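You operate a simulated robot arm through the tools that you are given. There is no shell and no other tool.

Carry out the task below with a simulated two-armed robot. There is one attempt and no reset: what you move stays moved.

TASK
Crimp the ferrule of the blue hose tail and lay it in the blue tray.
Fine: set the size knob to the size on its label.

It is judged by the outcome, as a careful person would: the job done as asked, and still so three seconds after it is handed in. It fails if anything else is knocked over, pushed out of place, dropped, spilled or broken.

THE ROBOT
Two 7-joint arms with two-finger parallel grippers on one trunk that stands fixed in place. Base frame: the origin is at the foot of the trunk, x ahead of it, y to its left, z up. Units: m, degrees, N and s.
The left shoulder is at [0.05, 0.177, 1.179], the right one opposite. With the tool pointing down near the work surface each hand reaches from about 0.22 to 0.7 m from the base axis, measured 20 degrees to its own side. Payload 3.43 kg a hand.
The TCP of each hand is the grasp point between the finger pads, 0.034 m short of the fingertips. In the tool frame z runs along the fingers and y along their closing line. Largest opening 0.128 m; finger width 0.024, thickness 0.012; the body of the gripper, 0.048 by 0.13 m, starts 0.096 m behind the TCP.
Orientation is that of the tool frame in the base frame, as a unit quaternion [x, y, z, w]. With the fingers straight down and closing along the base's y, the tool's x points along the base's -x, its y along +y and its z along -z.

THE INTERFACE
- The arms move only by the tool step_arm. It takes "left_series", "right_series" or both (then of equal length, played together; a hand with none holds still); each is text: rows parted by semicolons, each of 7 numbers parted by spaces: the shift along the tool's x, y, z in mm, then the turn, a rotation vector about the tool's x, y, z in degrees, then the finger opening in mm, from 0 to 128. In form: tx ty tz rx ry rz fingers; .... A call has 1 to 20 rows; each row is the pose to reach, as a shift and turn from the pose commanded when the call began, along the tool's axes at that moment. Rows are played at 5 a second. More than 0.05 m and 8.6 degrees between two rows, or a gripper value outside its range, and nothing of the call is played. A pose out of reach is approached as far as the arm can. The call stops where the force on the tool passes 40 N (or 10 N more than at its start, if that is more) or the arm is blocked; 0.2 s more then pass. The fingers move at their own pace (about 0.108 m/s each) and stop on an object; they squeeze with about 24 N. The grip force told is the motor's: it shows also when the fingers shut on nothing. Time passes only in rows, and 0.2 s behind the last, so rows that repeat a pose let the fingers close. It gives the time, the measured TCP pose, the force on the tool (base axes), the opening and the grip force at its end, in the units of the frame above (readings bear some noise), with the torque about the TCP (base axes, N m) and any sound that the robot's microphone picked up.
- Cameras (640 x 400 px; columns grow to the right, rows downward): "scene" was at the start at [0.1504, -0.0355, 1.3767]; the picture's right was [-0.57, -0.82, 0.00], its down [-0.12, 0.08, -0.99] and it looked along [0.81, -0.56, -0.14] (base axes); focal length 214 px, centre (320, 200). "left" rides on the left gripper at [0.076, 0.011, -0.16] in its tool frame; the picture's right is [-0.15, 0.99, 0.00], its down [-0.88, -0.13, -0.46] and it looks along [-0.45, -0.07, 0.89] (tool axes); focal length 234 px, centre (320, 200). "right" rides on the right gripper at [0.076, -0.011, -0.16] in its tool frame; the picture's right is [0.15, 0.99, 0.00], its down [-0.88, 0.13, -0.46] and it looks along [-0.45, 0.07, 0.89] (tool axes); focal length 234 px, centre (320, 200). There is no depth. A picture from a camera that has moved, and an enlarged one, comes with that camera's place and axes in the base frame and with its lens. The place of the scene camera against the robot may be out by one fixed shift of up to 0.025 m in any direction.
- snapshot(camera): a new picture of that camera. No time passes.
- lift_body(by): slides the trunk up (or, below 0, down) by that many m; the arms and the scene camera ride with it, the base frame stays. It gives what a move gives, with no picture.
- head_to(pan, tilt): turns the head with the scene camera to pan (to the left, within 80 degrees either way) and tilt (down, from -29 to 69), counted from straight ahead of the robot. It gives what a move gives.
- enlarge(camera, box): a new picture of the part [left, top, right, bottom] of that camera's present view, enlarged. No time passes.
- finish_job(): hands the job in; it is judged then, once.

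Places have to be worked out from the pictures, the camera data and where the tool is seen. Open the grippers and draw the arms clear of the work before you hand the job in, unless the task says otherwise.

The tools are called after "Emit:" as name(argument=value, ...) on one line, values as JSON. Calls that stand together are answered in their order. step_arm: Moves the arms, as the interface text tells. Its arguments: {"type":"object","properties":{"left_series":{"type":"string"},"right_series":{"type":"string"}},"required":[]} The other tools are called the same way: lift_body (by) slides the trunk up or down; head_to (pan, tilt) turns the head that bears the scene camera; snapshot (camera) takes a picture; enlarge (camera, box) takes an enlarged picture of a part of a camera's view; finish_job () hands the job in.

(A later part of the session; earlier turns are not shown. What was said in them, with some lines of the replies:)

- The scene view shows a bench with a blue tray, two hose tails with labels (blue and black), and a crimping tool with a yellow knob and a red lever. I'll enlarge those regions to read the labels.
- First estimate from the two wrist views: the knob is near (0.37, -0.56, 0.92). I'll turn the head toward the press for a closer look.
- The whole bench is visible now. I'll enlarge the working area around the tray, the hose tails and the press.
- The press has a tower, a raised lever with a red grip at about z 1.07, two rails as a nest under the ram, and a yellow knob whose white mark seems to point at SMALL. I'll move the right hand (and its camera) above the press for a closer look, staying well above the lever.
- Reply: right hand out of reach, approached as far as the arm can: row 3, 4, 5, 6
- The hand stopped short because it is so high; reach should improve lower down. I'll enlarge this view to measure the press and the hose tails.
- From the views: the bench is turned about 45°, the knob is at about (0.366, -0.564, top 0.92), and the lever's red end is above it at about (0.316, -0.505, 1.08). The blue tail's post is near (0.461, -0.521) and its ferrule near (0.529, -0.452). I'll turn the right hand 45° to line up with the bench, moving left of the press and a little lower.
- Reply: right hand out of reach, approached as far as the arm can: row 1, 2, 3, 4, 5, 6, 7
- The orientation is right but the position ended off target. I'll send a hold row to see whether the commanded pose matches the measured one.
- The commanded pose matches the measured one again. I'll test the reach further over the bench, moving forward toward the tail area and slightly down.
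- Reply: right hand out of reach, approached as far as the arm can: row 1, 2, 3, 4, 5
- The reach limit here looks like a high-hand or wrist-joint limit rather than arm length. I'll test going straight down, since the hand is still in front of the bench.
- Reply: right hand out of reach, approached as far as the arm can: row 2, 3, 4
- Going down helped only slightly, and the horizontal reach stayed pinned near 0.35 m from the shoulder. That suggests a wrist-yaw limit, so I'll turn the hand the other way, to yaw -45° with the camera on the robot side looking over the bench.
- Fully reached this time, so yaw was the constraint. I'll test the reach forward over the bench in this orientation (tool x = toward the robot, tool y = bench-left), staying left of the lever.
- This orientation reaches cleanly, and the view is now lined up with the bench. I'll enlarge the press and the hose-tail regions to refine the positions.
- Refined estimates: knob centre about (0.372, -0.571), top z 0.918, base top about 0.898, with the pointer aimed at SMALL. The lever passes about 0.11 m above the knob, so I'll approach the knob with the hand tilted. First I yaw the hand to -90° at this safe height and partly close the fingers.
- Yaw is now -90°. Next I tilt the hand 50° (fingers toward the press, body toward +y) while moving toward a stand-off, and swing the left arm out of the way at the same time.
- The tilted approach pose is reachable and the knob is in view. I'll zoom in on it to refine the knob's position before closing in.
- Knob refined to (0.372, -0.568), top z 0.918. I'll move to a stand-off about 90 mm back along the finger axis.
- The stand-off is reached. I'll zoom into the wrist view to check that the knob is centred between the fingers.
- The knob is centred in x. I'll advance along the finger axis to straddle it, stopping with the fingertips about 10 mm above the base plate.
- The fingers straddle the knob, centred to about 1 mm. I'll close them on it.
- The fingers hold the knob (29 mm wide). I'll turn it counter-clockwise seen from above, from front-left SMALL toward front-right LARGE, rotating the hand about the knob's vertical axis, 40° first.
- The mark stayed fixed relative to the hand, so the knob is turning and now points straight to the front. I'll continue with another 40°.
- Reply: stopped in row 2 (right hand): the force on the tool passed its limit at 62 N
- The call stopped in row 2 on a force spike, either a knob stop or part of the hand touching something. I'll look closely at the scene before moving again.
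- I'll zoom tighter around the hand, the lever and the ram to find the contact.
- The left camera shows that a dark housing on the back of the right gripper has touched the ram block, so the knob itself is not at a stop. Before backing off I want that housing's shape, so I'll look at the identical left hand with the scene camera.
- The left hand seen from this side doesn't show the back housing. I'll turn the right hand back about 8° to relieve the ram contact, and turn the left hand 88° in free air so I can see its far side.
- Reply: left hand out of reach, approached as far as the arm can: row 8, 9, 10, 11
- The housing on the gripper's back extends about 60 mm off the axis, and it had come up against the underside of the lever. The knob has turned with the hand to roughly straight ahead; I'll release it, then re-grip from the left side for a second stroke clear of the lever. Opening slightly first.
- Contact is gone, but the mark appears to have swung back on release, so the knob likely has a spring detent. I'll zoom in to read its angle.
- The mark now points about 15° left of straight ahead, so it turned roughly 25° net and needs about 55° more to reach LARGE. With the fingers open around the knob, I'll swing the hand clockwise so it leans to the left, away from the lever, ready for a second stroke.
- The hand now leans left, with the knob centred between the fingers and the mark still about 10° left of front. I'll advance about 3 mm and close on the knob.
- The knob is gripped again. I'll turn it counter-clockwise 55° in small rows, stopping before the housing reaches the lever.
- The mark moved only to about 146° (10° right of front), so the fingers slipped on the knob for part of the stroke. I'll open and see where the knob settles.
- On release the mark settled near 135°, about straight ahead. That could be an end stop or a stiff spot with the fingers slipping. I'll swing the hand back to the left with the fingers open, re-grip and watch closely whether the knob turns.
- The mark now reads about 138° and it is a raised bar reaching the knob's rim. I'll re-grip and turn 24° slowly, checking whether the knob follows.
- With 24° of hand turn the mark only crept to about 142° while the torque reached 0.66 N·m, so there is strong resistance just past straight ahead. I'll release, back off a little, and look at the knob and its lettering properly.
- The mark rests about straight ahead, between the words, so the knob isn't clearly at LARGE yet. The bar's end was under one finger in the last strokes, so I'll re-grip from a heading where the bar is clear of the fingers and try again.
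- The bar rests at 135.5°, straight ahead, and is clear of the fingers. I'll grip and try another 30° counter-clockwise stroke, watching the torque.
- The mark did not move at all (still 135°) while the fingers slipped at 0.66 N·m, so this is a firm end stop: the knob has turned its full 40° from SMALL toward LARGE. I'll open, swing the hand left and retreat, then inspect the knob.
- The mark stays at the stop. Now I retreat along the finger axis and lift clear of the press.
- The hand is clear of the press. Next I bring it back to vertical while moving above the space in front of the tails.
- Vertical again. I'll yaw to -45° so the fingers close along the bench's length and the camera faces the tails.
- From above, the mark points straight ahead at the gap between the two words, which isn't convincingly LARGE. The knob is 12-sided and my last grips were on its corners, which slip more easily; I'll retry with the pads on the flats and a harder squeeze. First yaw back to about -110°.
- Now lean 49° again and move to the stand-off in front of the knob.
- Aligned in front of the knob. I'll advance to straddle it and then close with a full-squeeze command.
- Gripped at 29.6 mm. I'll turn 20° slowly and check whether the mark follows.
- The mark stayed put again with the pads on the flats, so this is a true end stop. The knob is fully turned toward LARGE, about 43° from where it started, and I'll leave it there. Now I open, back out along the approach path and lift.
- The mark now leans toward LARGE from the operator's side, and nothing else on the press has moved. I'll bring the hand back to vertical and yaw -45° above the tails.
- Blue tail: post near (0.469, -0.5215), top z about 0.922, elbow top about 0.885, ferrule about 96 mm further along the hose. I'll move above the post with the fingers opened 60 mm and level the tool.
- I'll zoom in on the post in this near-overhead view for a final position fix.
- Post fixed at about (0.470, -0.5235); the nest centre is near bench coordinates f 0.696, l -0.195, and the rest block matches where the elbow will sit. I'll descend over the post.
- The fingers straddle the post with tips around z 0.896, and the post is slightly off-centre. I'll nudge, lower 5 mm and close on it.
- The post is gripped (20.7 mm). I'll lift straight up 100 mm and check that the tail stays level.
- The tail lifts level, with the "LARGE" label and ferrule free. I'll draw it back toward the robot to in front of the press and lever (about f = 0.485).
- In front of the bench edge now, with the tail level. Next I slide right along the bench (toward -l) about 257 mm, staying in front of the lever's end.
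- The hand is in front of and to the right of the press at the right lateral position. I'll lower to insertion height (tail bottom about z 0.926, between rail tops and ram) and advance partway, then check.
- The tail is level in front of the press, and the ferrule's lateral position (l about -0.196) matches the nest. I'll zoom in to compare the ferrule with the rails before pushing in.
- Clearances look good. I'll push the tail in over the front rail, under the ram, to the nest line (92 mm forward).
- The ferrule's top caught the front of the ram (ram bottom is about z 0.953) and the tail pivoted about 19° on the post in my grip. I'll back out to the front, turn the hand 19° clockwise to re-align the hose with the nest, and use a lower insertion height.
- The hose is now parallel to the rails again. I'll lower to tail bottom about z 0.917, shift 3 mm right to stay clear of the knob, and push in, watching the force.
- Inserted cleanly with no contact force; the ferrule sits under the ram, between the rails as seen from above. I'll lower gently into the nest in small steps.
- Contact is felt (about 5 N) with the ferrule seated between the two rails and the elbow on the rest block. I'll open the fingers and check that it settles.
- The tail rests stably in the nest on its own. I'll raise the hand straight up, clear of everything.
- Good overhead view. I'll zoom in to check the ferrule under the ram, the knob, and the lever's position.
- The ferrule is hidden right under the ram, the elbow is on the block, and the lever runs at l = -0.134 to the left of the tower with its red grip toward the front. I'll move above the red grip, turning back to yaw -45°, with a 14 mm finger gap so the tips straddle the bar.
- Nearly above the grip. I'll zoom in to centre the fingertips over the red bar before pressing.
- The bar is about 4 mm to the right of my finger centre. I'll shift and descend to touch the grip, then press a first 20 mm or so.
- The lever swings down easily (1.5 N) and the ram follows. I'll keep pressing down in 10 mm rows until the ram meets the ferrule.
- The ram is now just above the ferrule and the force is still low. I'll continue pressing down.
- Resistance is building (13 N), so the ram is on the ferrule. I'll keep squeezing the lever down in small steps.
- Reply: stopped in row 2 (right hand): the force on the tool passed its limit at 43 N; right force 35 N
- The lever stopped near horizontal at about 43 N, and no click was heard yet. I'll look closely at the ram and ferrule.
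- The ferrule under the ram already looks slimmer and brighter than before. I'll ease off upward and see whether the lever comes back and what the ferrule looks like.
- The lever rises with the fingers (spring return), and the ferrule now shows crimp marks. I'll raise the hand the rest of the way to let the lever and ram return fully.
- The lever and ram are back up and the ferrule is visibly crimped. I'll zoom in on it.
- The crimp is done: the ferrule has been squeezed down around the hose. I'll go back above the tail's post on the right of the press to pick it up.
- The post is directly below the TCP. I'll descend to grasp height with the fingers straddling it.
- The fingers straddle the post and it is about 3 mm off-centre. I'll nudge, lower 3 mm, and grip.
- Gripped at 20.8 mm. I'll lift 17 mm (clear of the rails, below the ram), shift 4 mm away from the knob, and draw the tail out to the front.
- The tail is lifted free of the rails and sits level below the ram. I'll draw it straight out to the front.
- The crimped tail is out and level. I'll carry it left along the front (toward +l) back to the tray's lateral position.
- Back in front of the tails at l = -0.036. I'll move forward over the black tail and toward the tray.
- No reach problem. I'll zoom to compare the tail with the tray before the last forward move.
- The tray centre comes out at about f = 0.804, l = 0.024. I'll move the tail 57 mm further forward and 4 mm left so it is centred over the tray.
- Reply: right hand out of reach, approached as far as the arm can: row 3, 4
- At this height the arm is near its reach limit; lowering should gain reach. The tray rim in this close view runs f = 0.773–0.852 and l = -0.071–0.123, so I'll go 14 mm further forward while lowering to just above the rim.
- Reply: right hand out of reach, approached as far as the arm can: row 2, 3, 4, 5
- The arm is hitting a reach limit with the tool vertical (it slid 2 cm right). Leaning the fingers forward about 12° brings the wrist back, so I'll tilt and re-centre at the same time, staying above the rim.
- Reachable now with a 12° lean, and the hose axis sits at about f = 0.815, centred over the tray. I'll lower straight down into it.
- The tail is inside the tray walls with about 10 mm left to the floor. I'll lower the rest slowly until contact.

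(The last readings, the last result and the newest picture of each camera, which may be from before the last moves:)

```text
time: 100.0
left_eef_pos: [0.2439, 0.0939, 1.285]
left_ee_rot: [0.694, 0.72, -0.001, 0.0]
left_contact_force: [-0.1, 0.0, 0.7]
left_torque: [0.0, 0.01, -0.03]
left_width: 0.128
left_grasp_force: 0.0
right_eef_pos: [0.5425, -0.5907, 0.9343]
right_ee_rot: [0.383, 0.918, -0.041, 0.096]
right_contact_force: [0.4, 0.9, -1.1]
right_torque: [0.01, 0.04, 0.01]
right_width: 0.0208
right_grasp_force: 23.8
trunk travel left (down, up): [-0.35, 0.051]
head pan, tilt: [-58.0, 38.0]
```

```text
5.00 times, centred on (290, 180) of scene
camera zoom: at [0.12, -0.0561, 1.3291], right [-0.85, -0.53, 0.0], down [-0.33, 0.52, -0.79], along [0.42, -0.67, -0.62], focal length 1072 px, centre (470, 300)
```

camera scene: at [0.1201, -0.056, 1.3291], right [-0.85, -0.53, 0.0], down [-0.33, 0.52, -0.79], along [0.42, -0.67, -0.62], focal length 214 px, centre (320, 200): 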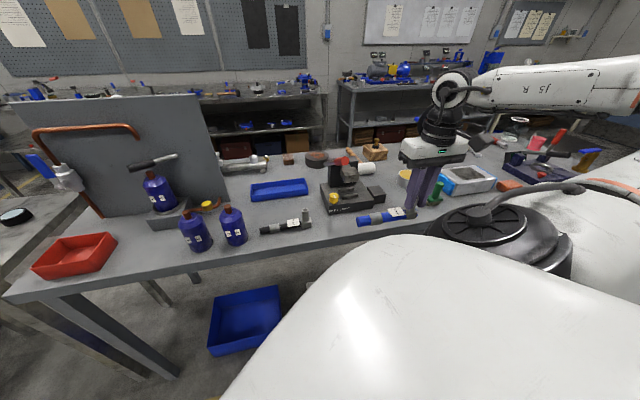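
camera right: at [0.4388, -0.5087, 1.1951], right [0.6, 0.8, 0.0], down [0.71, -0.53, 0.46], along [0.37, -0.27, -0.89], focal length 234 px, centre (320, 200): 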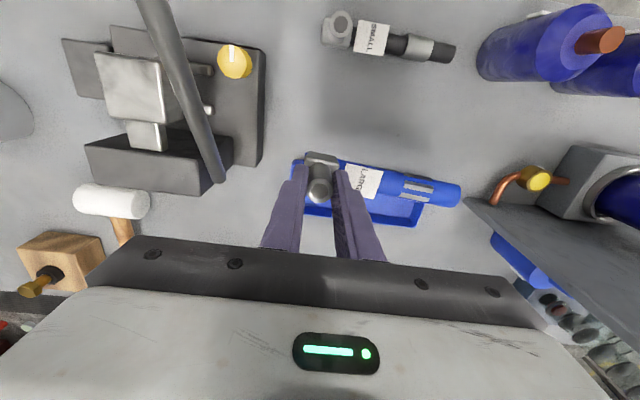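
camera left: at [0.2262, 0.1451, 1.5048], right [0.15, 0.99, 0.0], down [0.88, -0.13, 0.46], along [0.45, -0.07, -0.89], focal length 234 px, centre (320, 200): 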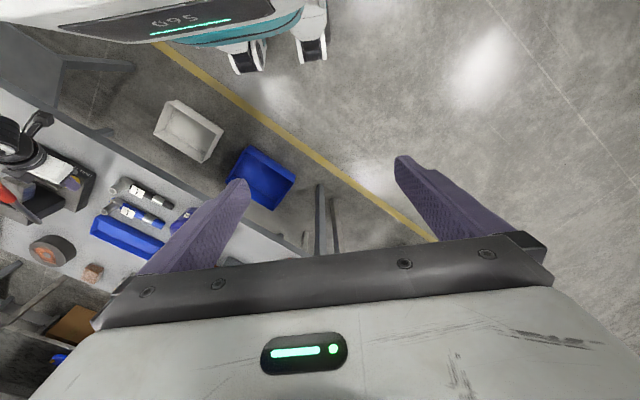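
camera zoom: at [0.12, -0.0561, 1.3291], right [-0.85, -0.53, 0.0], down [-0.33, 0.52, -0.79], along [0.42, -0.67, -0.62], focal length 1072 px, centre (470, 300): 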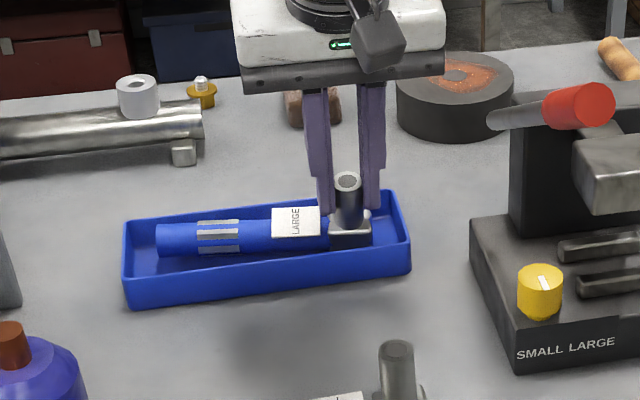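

No contact yet. I'll lower in 2 mm rows.

Emit:
step_arm(right_series="0.4 0 2 0 0 0 0; 0.8 0 4 0 0 0 0; 1.3 0 6 0 0 0 0; 1.3 0 6 0 0 0 0")

```text
time: 101.0
left_eef_pos: [0.2435, 0.0938, 1.2853]
left_ee_rot: [0.694, 0.72, 0.0, 0.001]
left_contact_force: [0.1, 0.7, -0.2]
left_torque: [-0.02, 0.0, 0.0]
left_width: 0.128
left_grasp_force: 0.1
right_eef_pos: [0.543, -0.5896, 0.9315]
right_ee_rot: [0.382, 0.918, -0.041, 0.099]
right_contact_force: [0.5, -0.8, 14.6]
right_torque: [-0.27, 0.22, 0.03]
right_width: 0.0206
right_grasp_force: 24.0
trunk travel left (down, up): [-0.35, 0.051]
head pan, tilt: [-58.0, 38.0]
```

Contact with the tray floor (14.6 N). I'll back off 2 mm and open the fingers gently.

Emit:
step_arm(right_series="-0.5 0 -2.5 0 0 0 0; -0.5 0 -2.5 0 0 0 24; -0.5 0 -2.5 0 0 0 30; -0.5 0 -2.5 0 0 0 40; -0.5 0 -2.5 0 0 0 40")

Emit:
enlarge(camera="scene", box=[240, 140, 340, 220])

Emit:
enlarge(camera="right", box=[250, 100, 490, 250])

```text
time: 102.2
left_eef_pos: [0.2437, 0.0924, 1.2847]
left_ee_rot: [0.694, 0.72, 0.0, 0.001]
left_contact_force: [-0.5, -0.5, -1.2]
left_torque: [-0.01, 0.0, 0.0]
left_width: 0.1281
left_grasp_force: 0.1
right_eef_pos: [0.5426, -0.5904, 0.9304]
right_ee_rot: [0.382, 0.918, -0.04, 0.096]
right_contact_force: [0.0, -0.3, 0.0]
right_torque: [0.03, 0.0, -0.02]
right_width: 0.04
right_grasp_force: 0.0
trunk travel left (down, up): [-0.35, 0.051]
head pan, tilt: [-58.0, 38.0]
```

```text
5.00 times, centred on (290, 180) of scene
camera zoom: at [0.12, -0.0561, 1.3291], right [-0.85, -0.53, 0.0], down [-0.33, 0.52, -0.79], along [0.42, -0.67, -0.62], focal length 1072 px, centre (470, 300)
```

zoom: 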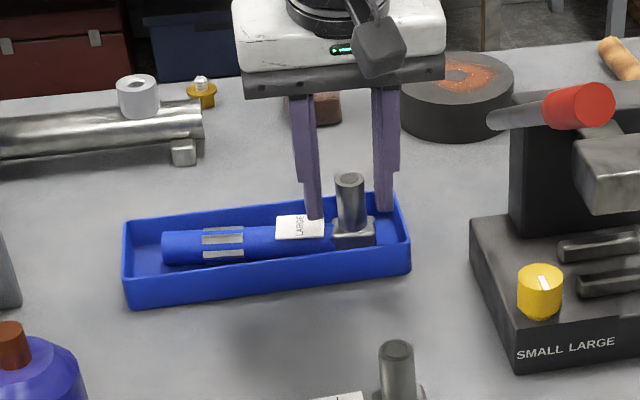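

```text
2.67 times, centred on (370, 175) of right
camera zoom: at [0.4594, -0.522, 1.0702], right [0.6, 0.8, -0.03], down [0.63, -0.45, 0.63], along [0.49, -0.4, -0.78], focal length 624 px, centre (187, 267)
```

zoom: 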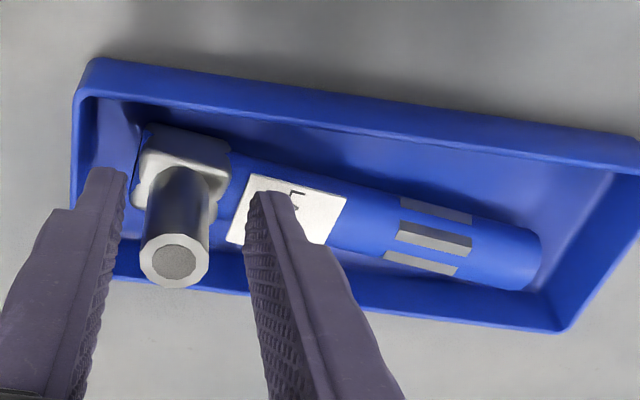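

The tail lies flat in the blue tray. I'll withdraw the fingers upward along their axis.

Emit:
step_arm(right_series="0 0 -25 0 0 0 42; 0 0 -60 0 0 0 46; 0 0 -100 0 0 0 50; 0 0 -145 0 0 0 50; 0 0 -145 0 0 0 50")

Emit:
snapshot(camera="right")

Emit:
enlarge(camera="scene", box=[230, 140, 390, 240])

```text
time: 103.4
left_eef_pos: [0.2446, 0.0928, 1.2863]
left_ee_rot: [0.694, 0.72, 0.0, 0.0]
left_contact_force: [0.3, 0.0, -0.2]
left_torque: [0.02, 0.03, 0.0]
left_width: 0.1281
left_grasp_force: 0.1
right_eef_pos: [0.5206, -0.5713, 1.071]
right_ee_rot: [0.382, 0.918, -0.04, 0.097]
right_contact_force: [-0.1, 0.3, 0.6]
right_torque: [0.04, -0.01, -0.02]
right_width: 0.05
right_grasp_force: 0.1
trunk travel left (down, up): [-0.35, 0.051]
head pan, tilt: [-58.0, 38.0]
```

```text
taken
camera right: at [0.4371, -0.5025, 1.2113], right [0.6, 0.8, -0.03], down [0.63, -0.45, 0.63], along [0.49, -0.4, -0.78], focal length 234 px, centre (320, 200)
```

right: 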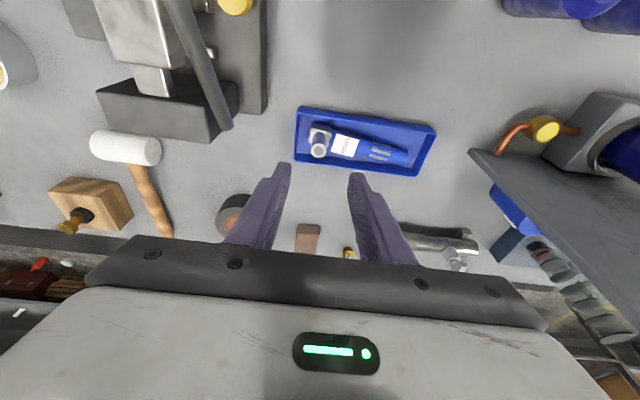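

```text
4.00 times, centred on (310, 190) of scene
camera zoom: at [0.1202, -0.0562, 1.3291], right [-0.85, -0.53, 0.0], down [-0.33, 0.52, -0.79], along [0.42, -0.67, -0.62], focal length 858 px, centre (360, 240)
```

zoom: 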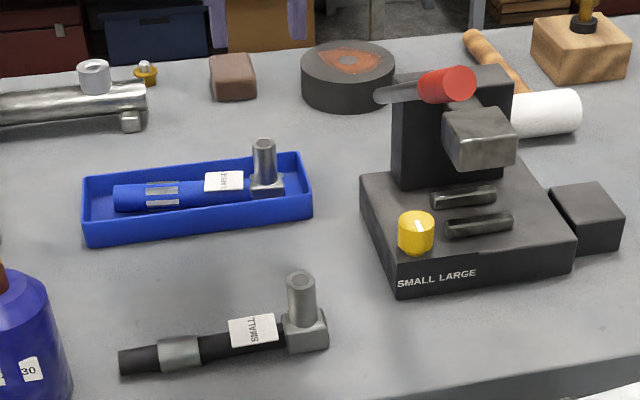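

The tail is in the tray, with everything else in place. I'll take a clean close look at the knob's setting.

Emit:
enlarge(camera="scene", box=[318, 180, 368, 218])

Emit:
enlarge(camera="scene", box=[255, 170, 315, 210])

```text
10.53 times, centred on (343, 199) of scene
camera zoom: at [0.1202, -0.0562, 1.3291], right [-0.85, -0.53, 0.0], down [-0.33, 0.52, -0.79], along [0.42, -0.67, -0.62], focal length 2258 px, centre (78, 210)
```

zoom: 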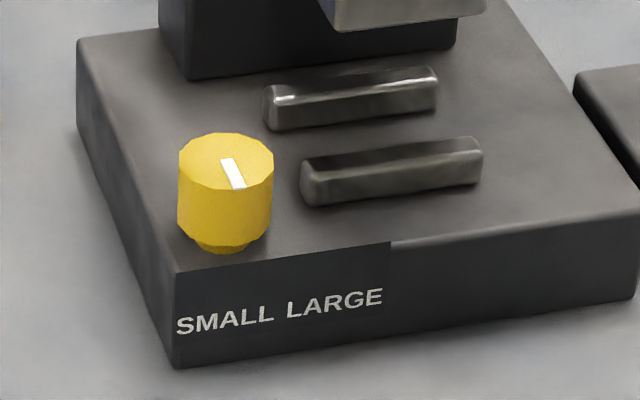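

```text
10.00 times, centred on (285, 190) of scene
camera zoom: at [0.1202, -0.0562, 1.3291], right [-0.85, -0.53, 0.0], down [-0.33, 0.52, -0.79], along [0.42, -0.67, -0.62], focal length 2145 px, centre (670, 300)
```

zoom: 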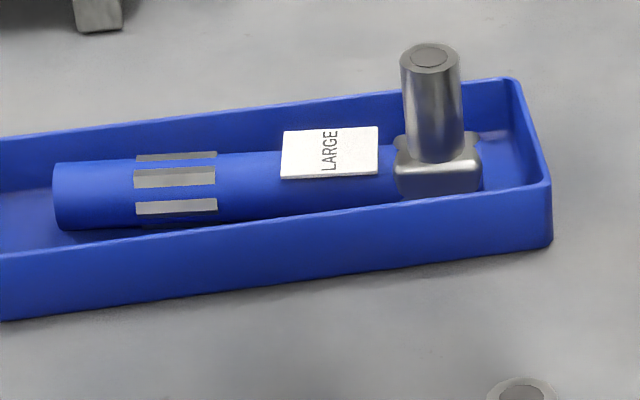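

The mark sits at the knob's end stop toward LARGE, and the crimped blue tail lies in the blue tray with the black tail, press and bottles undisturbed. I'll draw the right arm back and up, clear of the work.

Emit:
step_arm(right_series="15 0 -40 0 0 0 50; 55 0 -65 0 0 0 50; 100 0 -90 0 3 0 60; 145 0 -115 0 6 0 80; 185 0 -135 0 9 0 100; 224 0 -150 0 12 0 100; 224 0 -150 0 12 0 100")

Emit:
snapshot(camera="scene")

Emit:
snapshot(camera="right")

```text
refused: row 3 steps farther than a row can; nothing moved
```

```text
taken
camera scene: at [0.1202, -0.0562, 1.3291], right [-0.85, -0.53, 0.0], down [-0.33, 0.52, -0.79], along [0.42, -0.67, -0.62], focal length 214 px, centre (320, 200)
```

scene: 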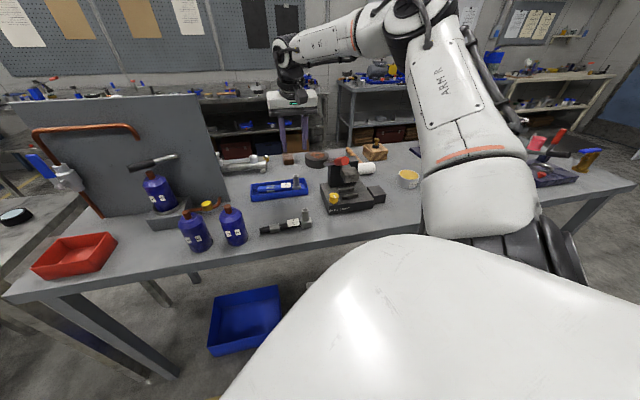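

```text
taken
camera right: at [0.4371, -0.5025, 1.2113], right [0.6, 0.8, -0.03], down [0.63, -0.45, 0.63], along [0.49, -0.4, -0.78], focal length 234 px, centre (320, 200)
```

right: 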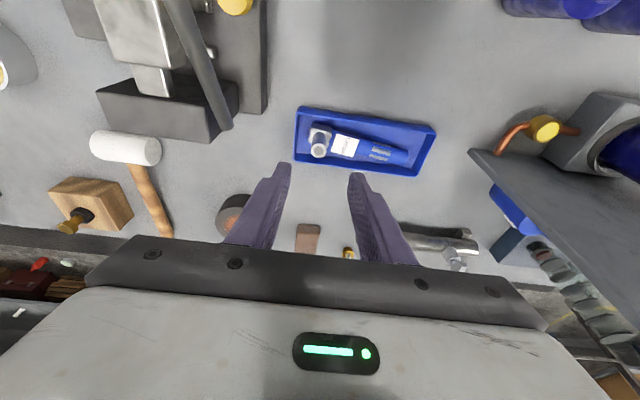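

The step was too long, so I'll repeat the withdrawal with shorter rows.

Emit:
step_arm(right_series="12 0 -35 0 0 0 50; 45 0 -60 0 0 0 50; 80 0 -80 0 3 0 60; 115 0 -98 0 6 0 80; 150 0 -115 0 9 0 100; 185 0 -132 0 12 0 100; 220 0 -148 0 12 0 100; 220 0 -148 0 12 0 100")

Emit:
snapshot(camera="scene")

Emit:
snapshot(camera="right")

```text
time: 105.2
left_eef_pos: [0.2445, 0.0922, 1.2858]
left_ee_rot: [0.694, 0.72, -0.001, 0.001]
left_contact_force: [-0.5, -0.4, 0.0]
left_torque: [-0.03, 0.03, -0.01]
left_width: 0.1279
left_grasp_force: 0.0
right_eef_pos: [0.3477, -0.3939, 1.173]
right_ee_rot: [0.384, 0.923, 0.0, 0.0]
right_contact_force: [0.4, -0.3, 1.0]
right_torque: [0.0, 0.02, -0.03]
right_width: 0.0999
right_grasp_force: 0.1
trunk travel left (down, up): [-0.35, 0.051]
head pan, tilt: [-58.0, 38.0]
```

```text
taken
camera scene: at [0.1202, -0.0562, 1.3291], right [-0.85, -0.53, 0.0], down [-0.33, 0.52, -0.79], along [0.42, -0.67, -0.62], focal length 214 px, centre (320, 200)
```

scene: 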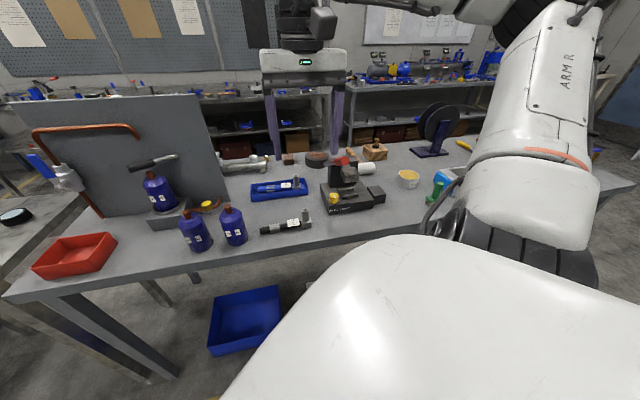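

```text
taken
camera right: at [0.2863, -0.3485, 1.3322], right [0.6, 0.8, 0.0], down [0.71, -0.53, 0.46], along [0.36, -0.27, -0.89], focal length 234 px, centre (320, 200)
```

right: 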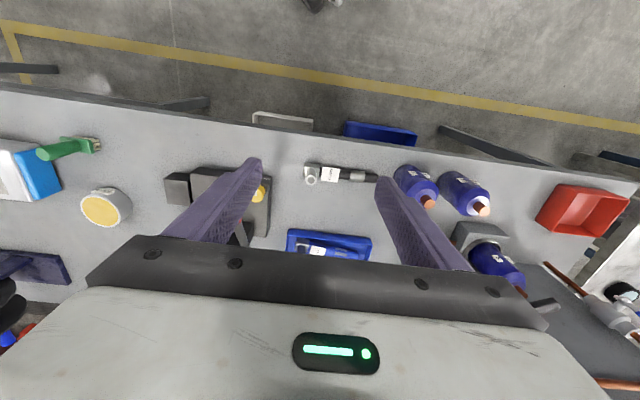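

Everything is in place and the hand is clear in front of the bench. One last small move back and up with the gripper open, then a final check.

Emit:
step_arm(right_series="25 0 -25 0 0 0 110; 50 0 -50 0 0 0 128; 70 0 -70 0 0 0 128; 70 0 -70 0 0 0 128; 70 0 -70 0 0 0 128")

Emit:
enlarge(camera="scene", box=[220, 130, 420, 255])

```text
time: 106.4
left_eef_pos: [0.243, 0.0935, 1.2847]
left_ee_rot: [0.694, 0.72, -0.001, 0.001]
left_contact_force: [0.7, 0.3, 0.1]
left_torque: [0.0, -0.01, -0.02]
left_width: 0.1279
left_grasp_force: 0.0
right_eef_pos: [0.2979, -0.3451, 1.2437]
right_ee_rot: [0.385, 0.923, 0.0, 0.0]
right_contact_force: [-0.8, -0.2, 0.2]
right_torque: [0.01, 0.0, 0.0]
right_width: 0.1283
right_grasp_force: 0.1
trunk travel left (down, up): [-0.35, 0.051]
head pan, tilt: [-58.0, 38.0]
```

```text
3.20 times, centred on (320, 192) of scene
camera zoom: at [0.1199, -0.0558, 1.3292], right [-0.85, -0.53, 0.0], down [-0.33, 0.52, -0.79], along [0.42, -0.67, -0.62], focal length 686 px, centre (320, 224)
```

zoom: 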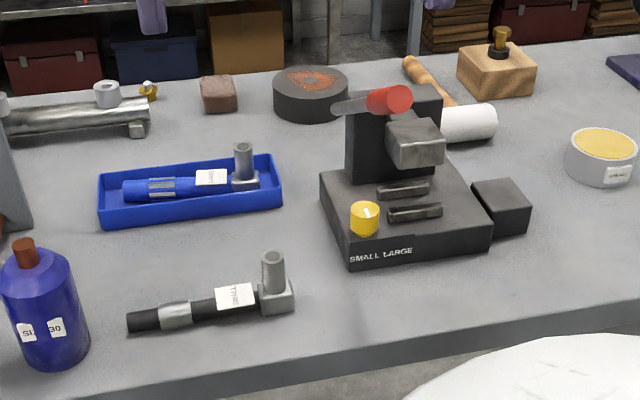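

The final view shows the crimped blue tail lying in the blue tray. The press lever is back up, the knob is at its stop on the LARGE side, and everything else looks undisturbed. Both grippers are open and clear, so I'm handing the job in.

Emit:
finish_job()

```text
The job is handed in.
```

The blue tail's ferrule is crimped and the tail is lying in the blue tray, but I can't be certain the size knob is on LARGE.

- **Knob:** It started pointing at SMALL, and I turned it about 40° toward LARGE until it would not go further. It stopped at the same point on five separate grips, with the fingers slipping on the knob. At that stop the white mark points straight to the front, at the gap between the two words rather than clearly at LARGE. I took it as the end stop for LARGE, and the crimp was made at that setting.
- **Crimp:** I pressed the lever until it stopped near level, at about 43 N. The ferrule is visibly squeezed down around the hose, though no click was reported. The lever and ram came back up on their own.
- **Contacts on the way:** The gripper's housing bumped the lever while I was turning the knob. The ferrule also caught the front of the ram on the first try at inserting it. The final views show nothing knocked over or moved out of place.

Both grippers are open and both arms are clear of the bench.
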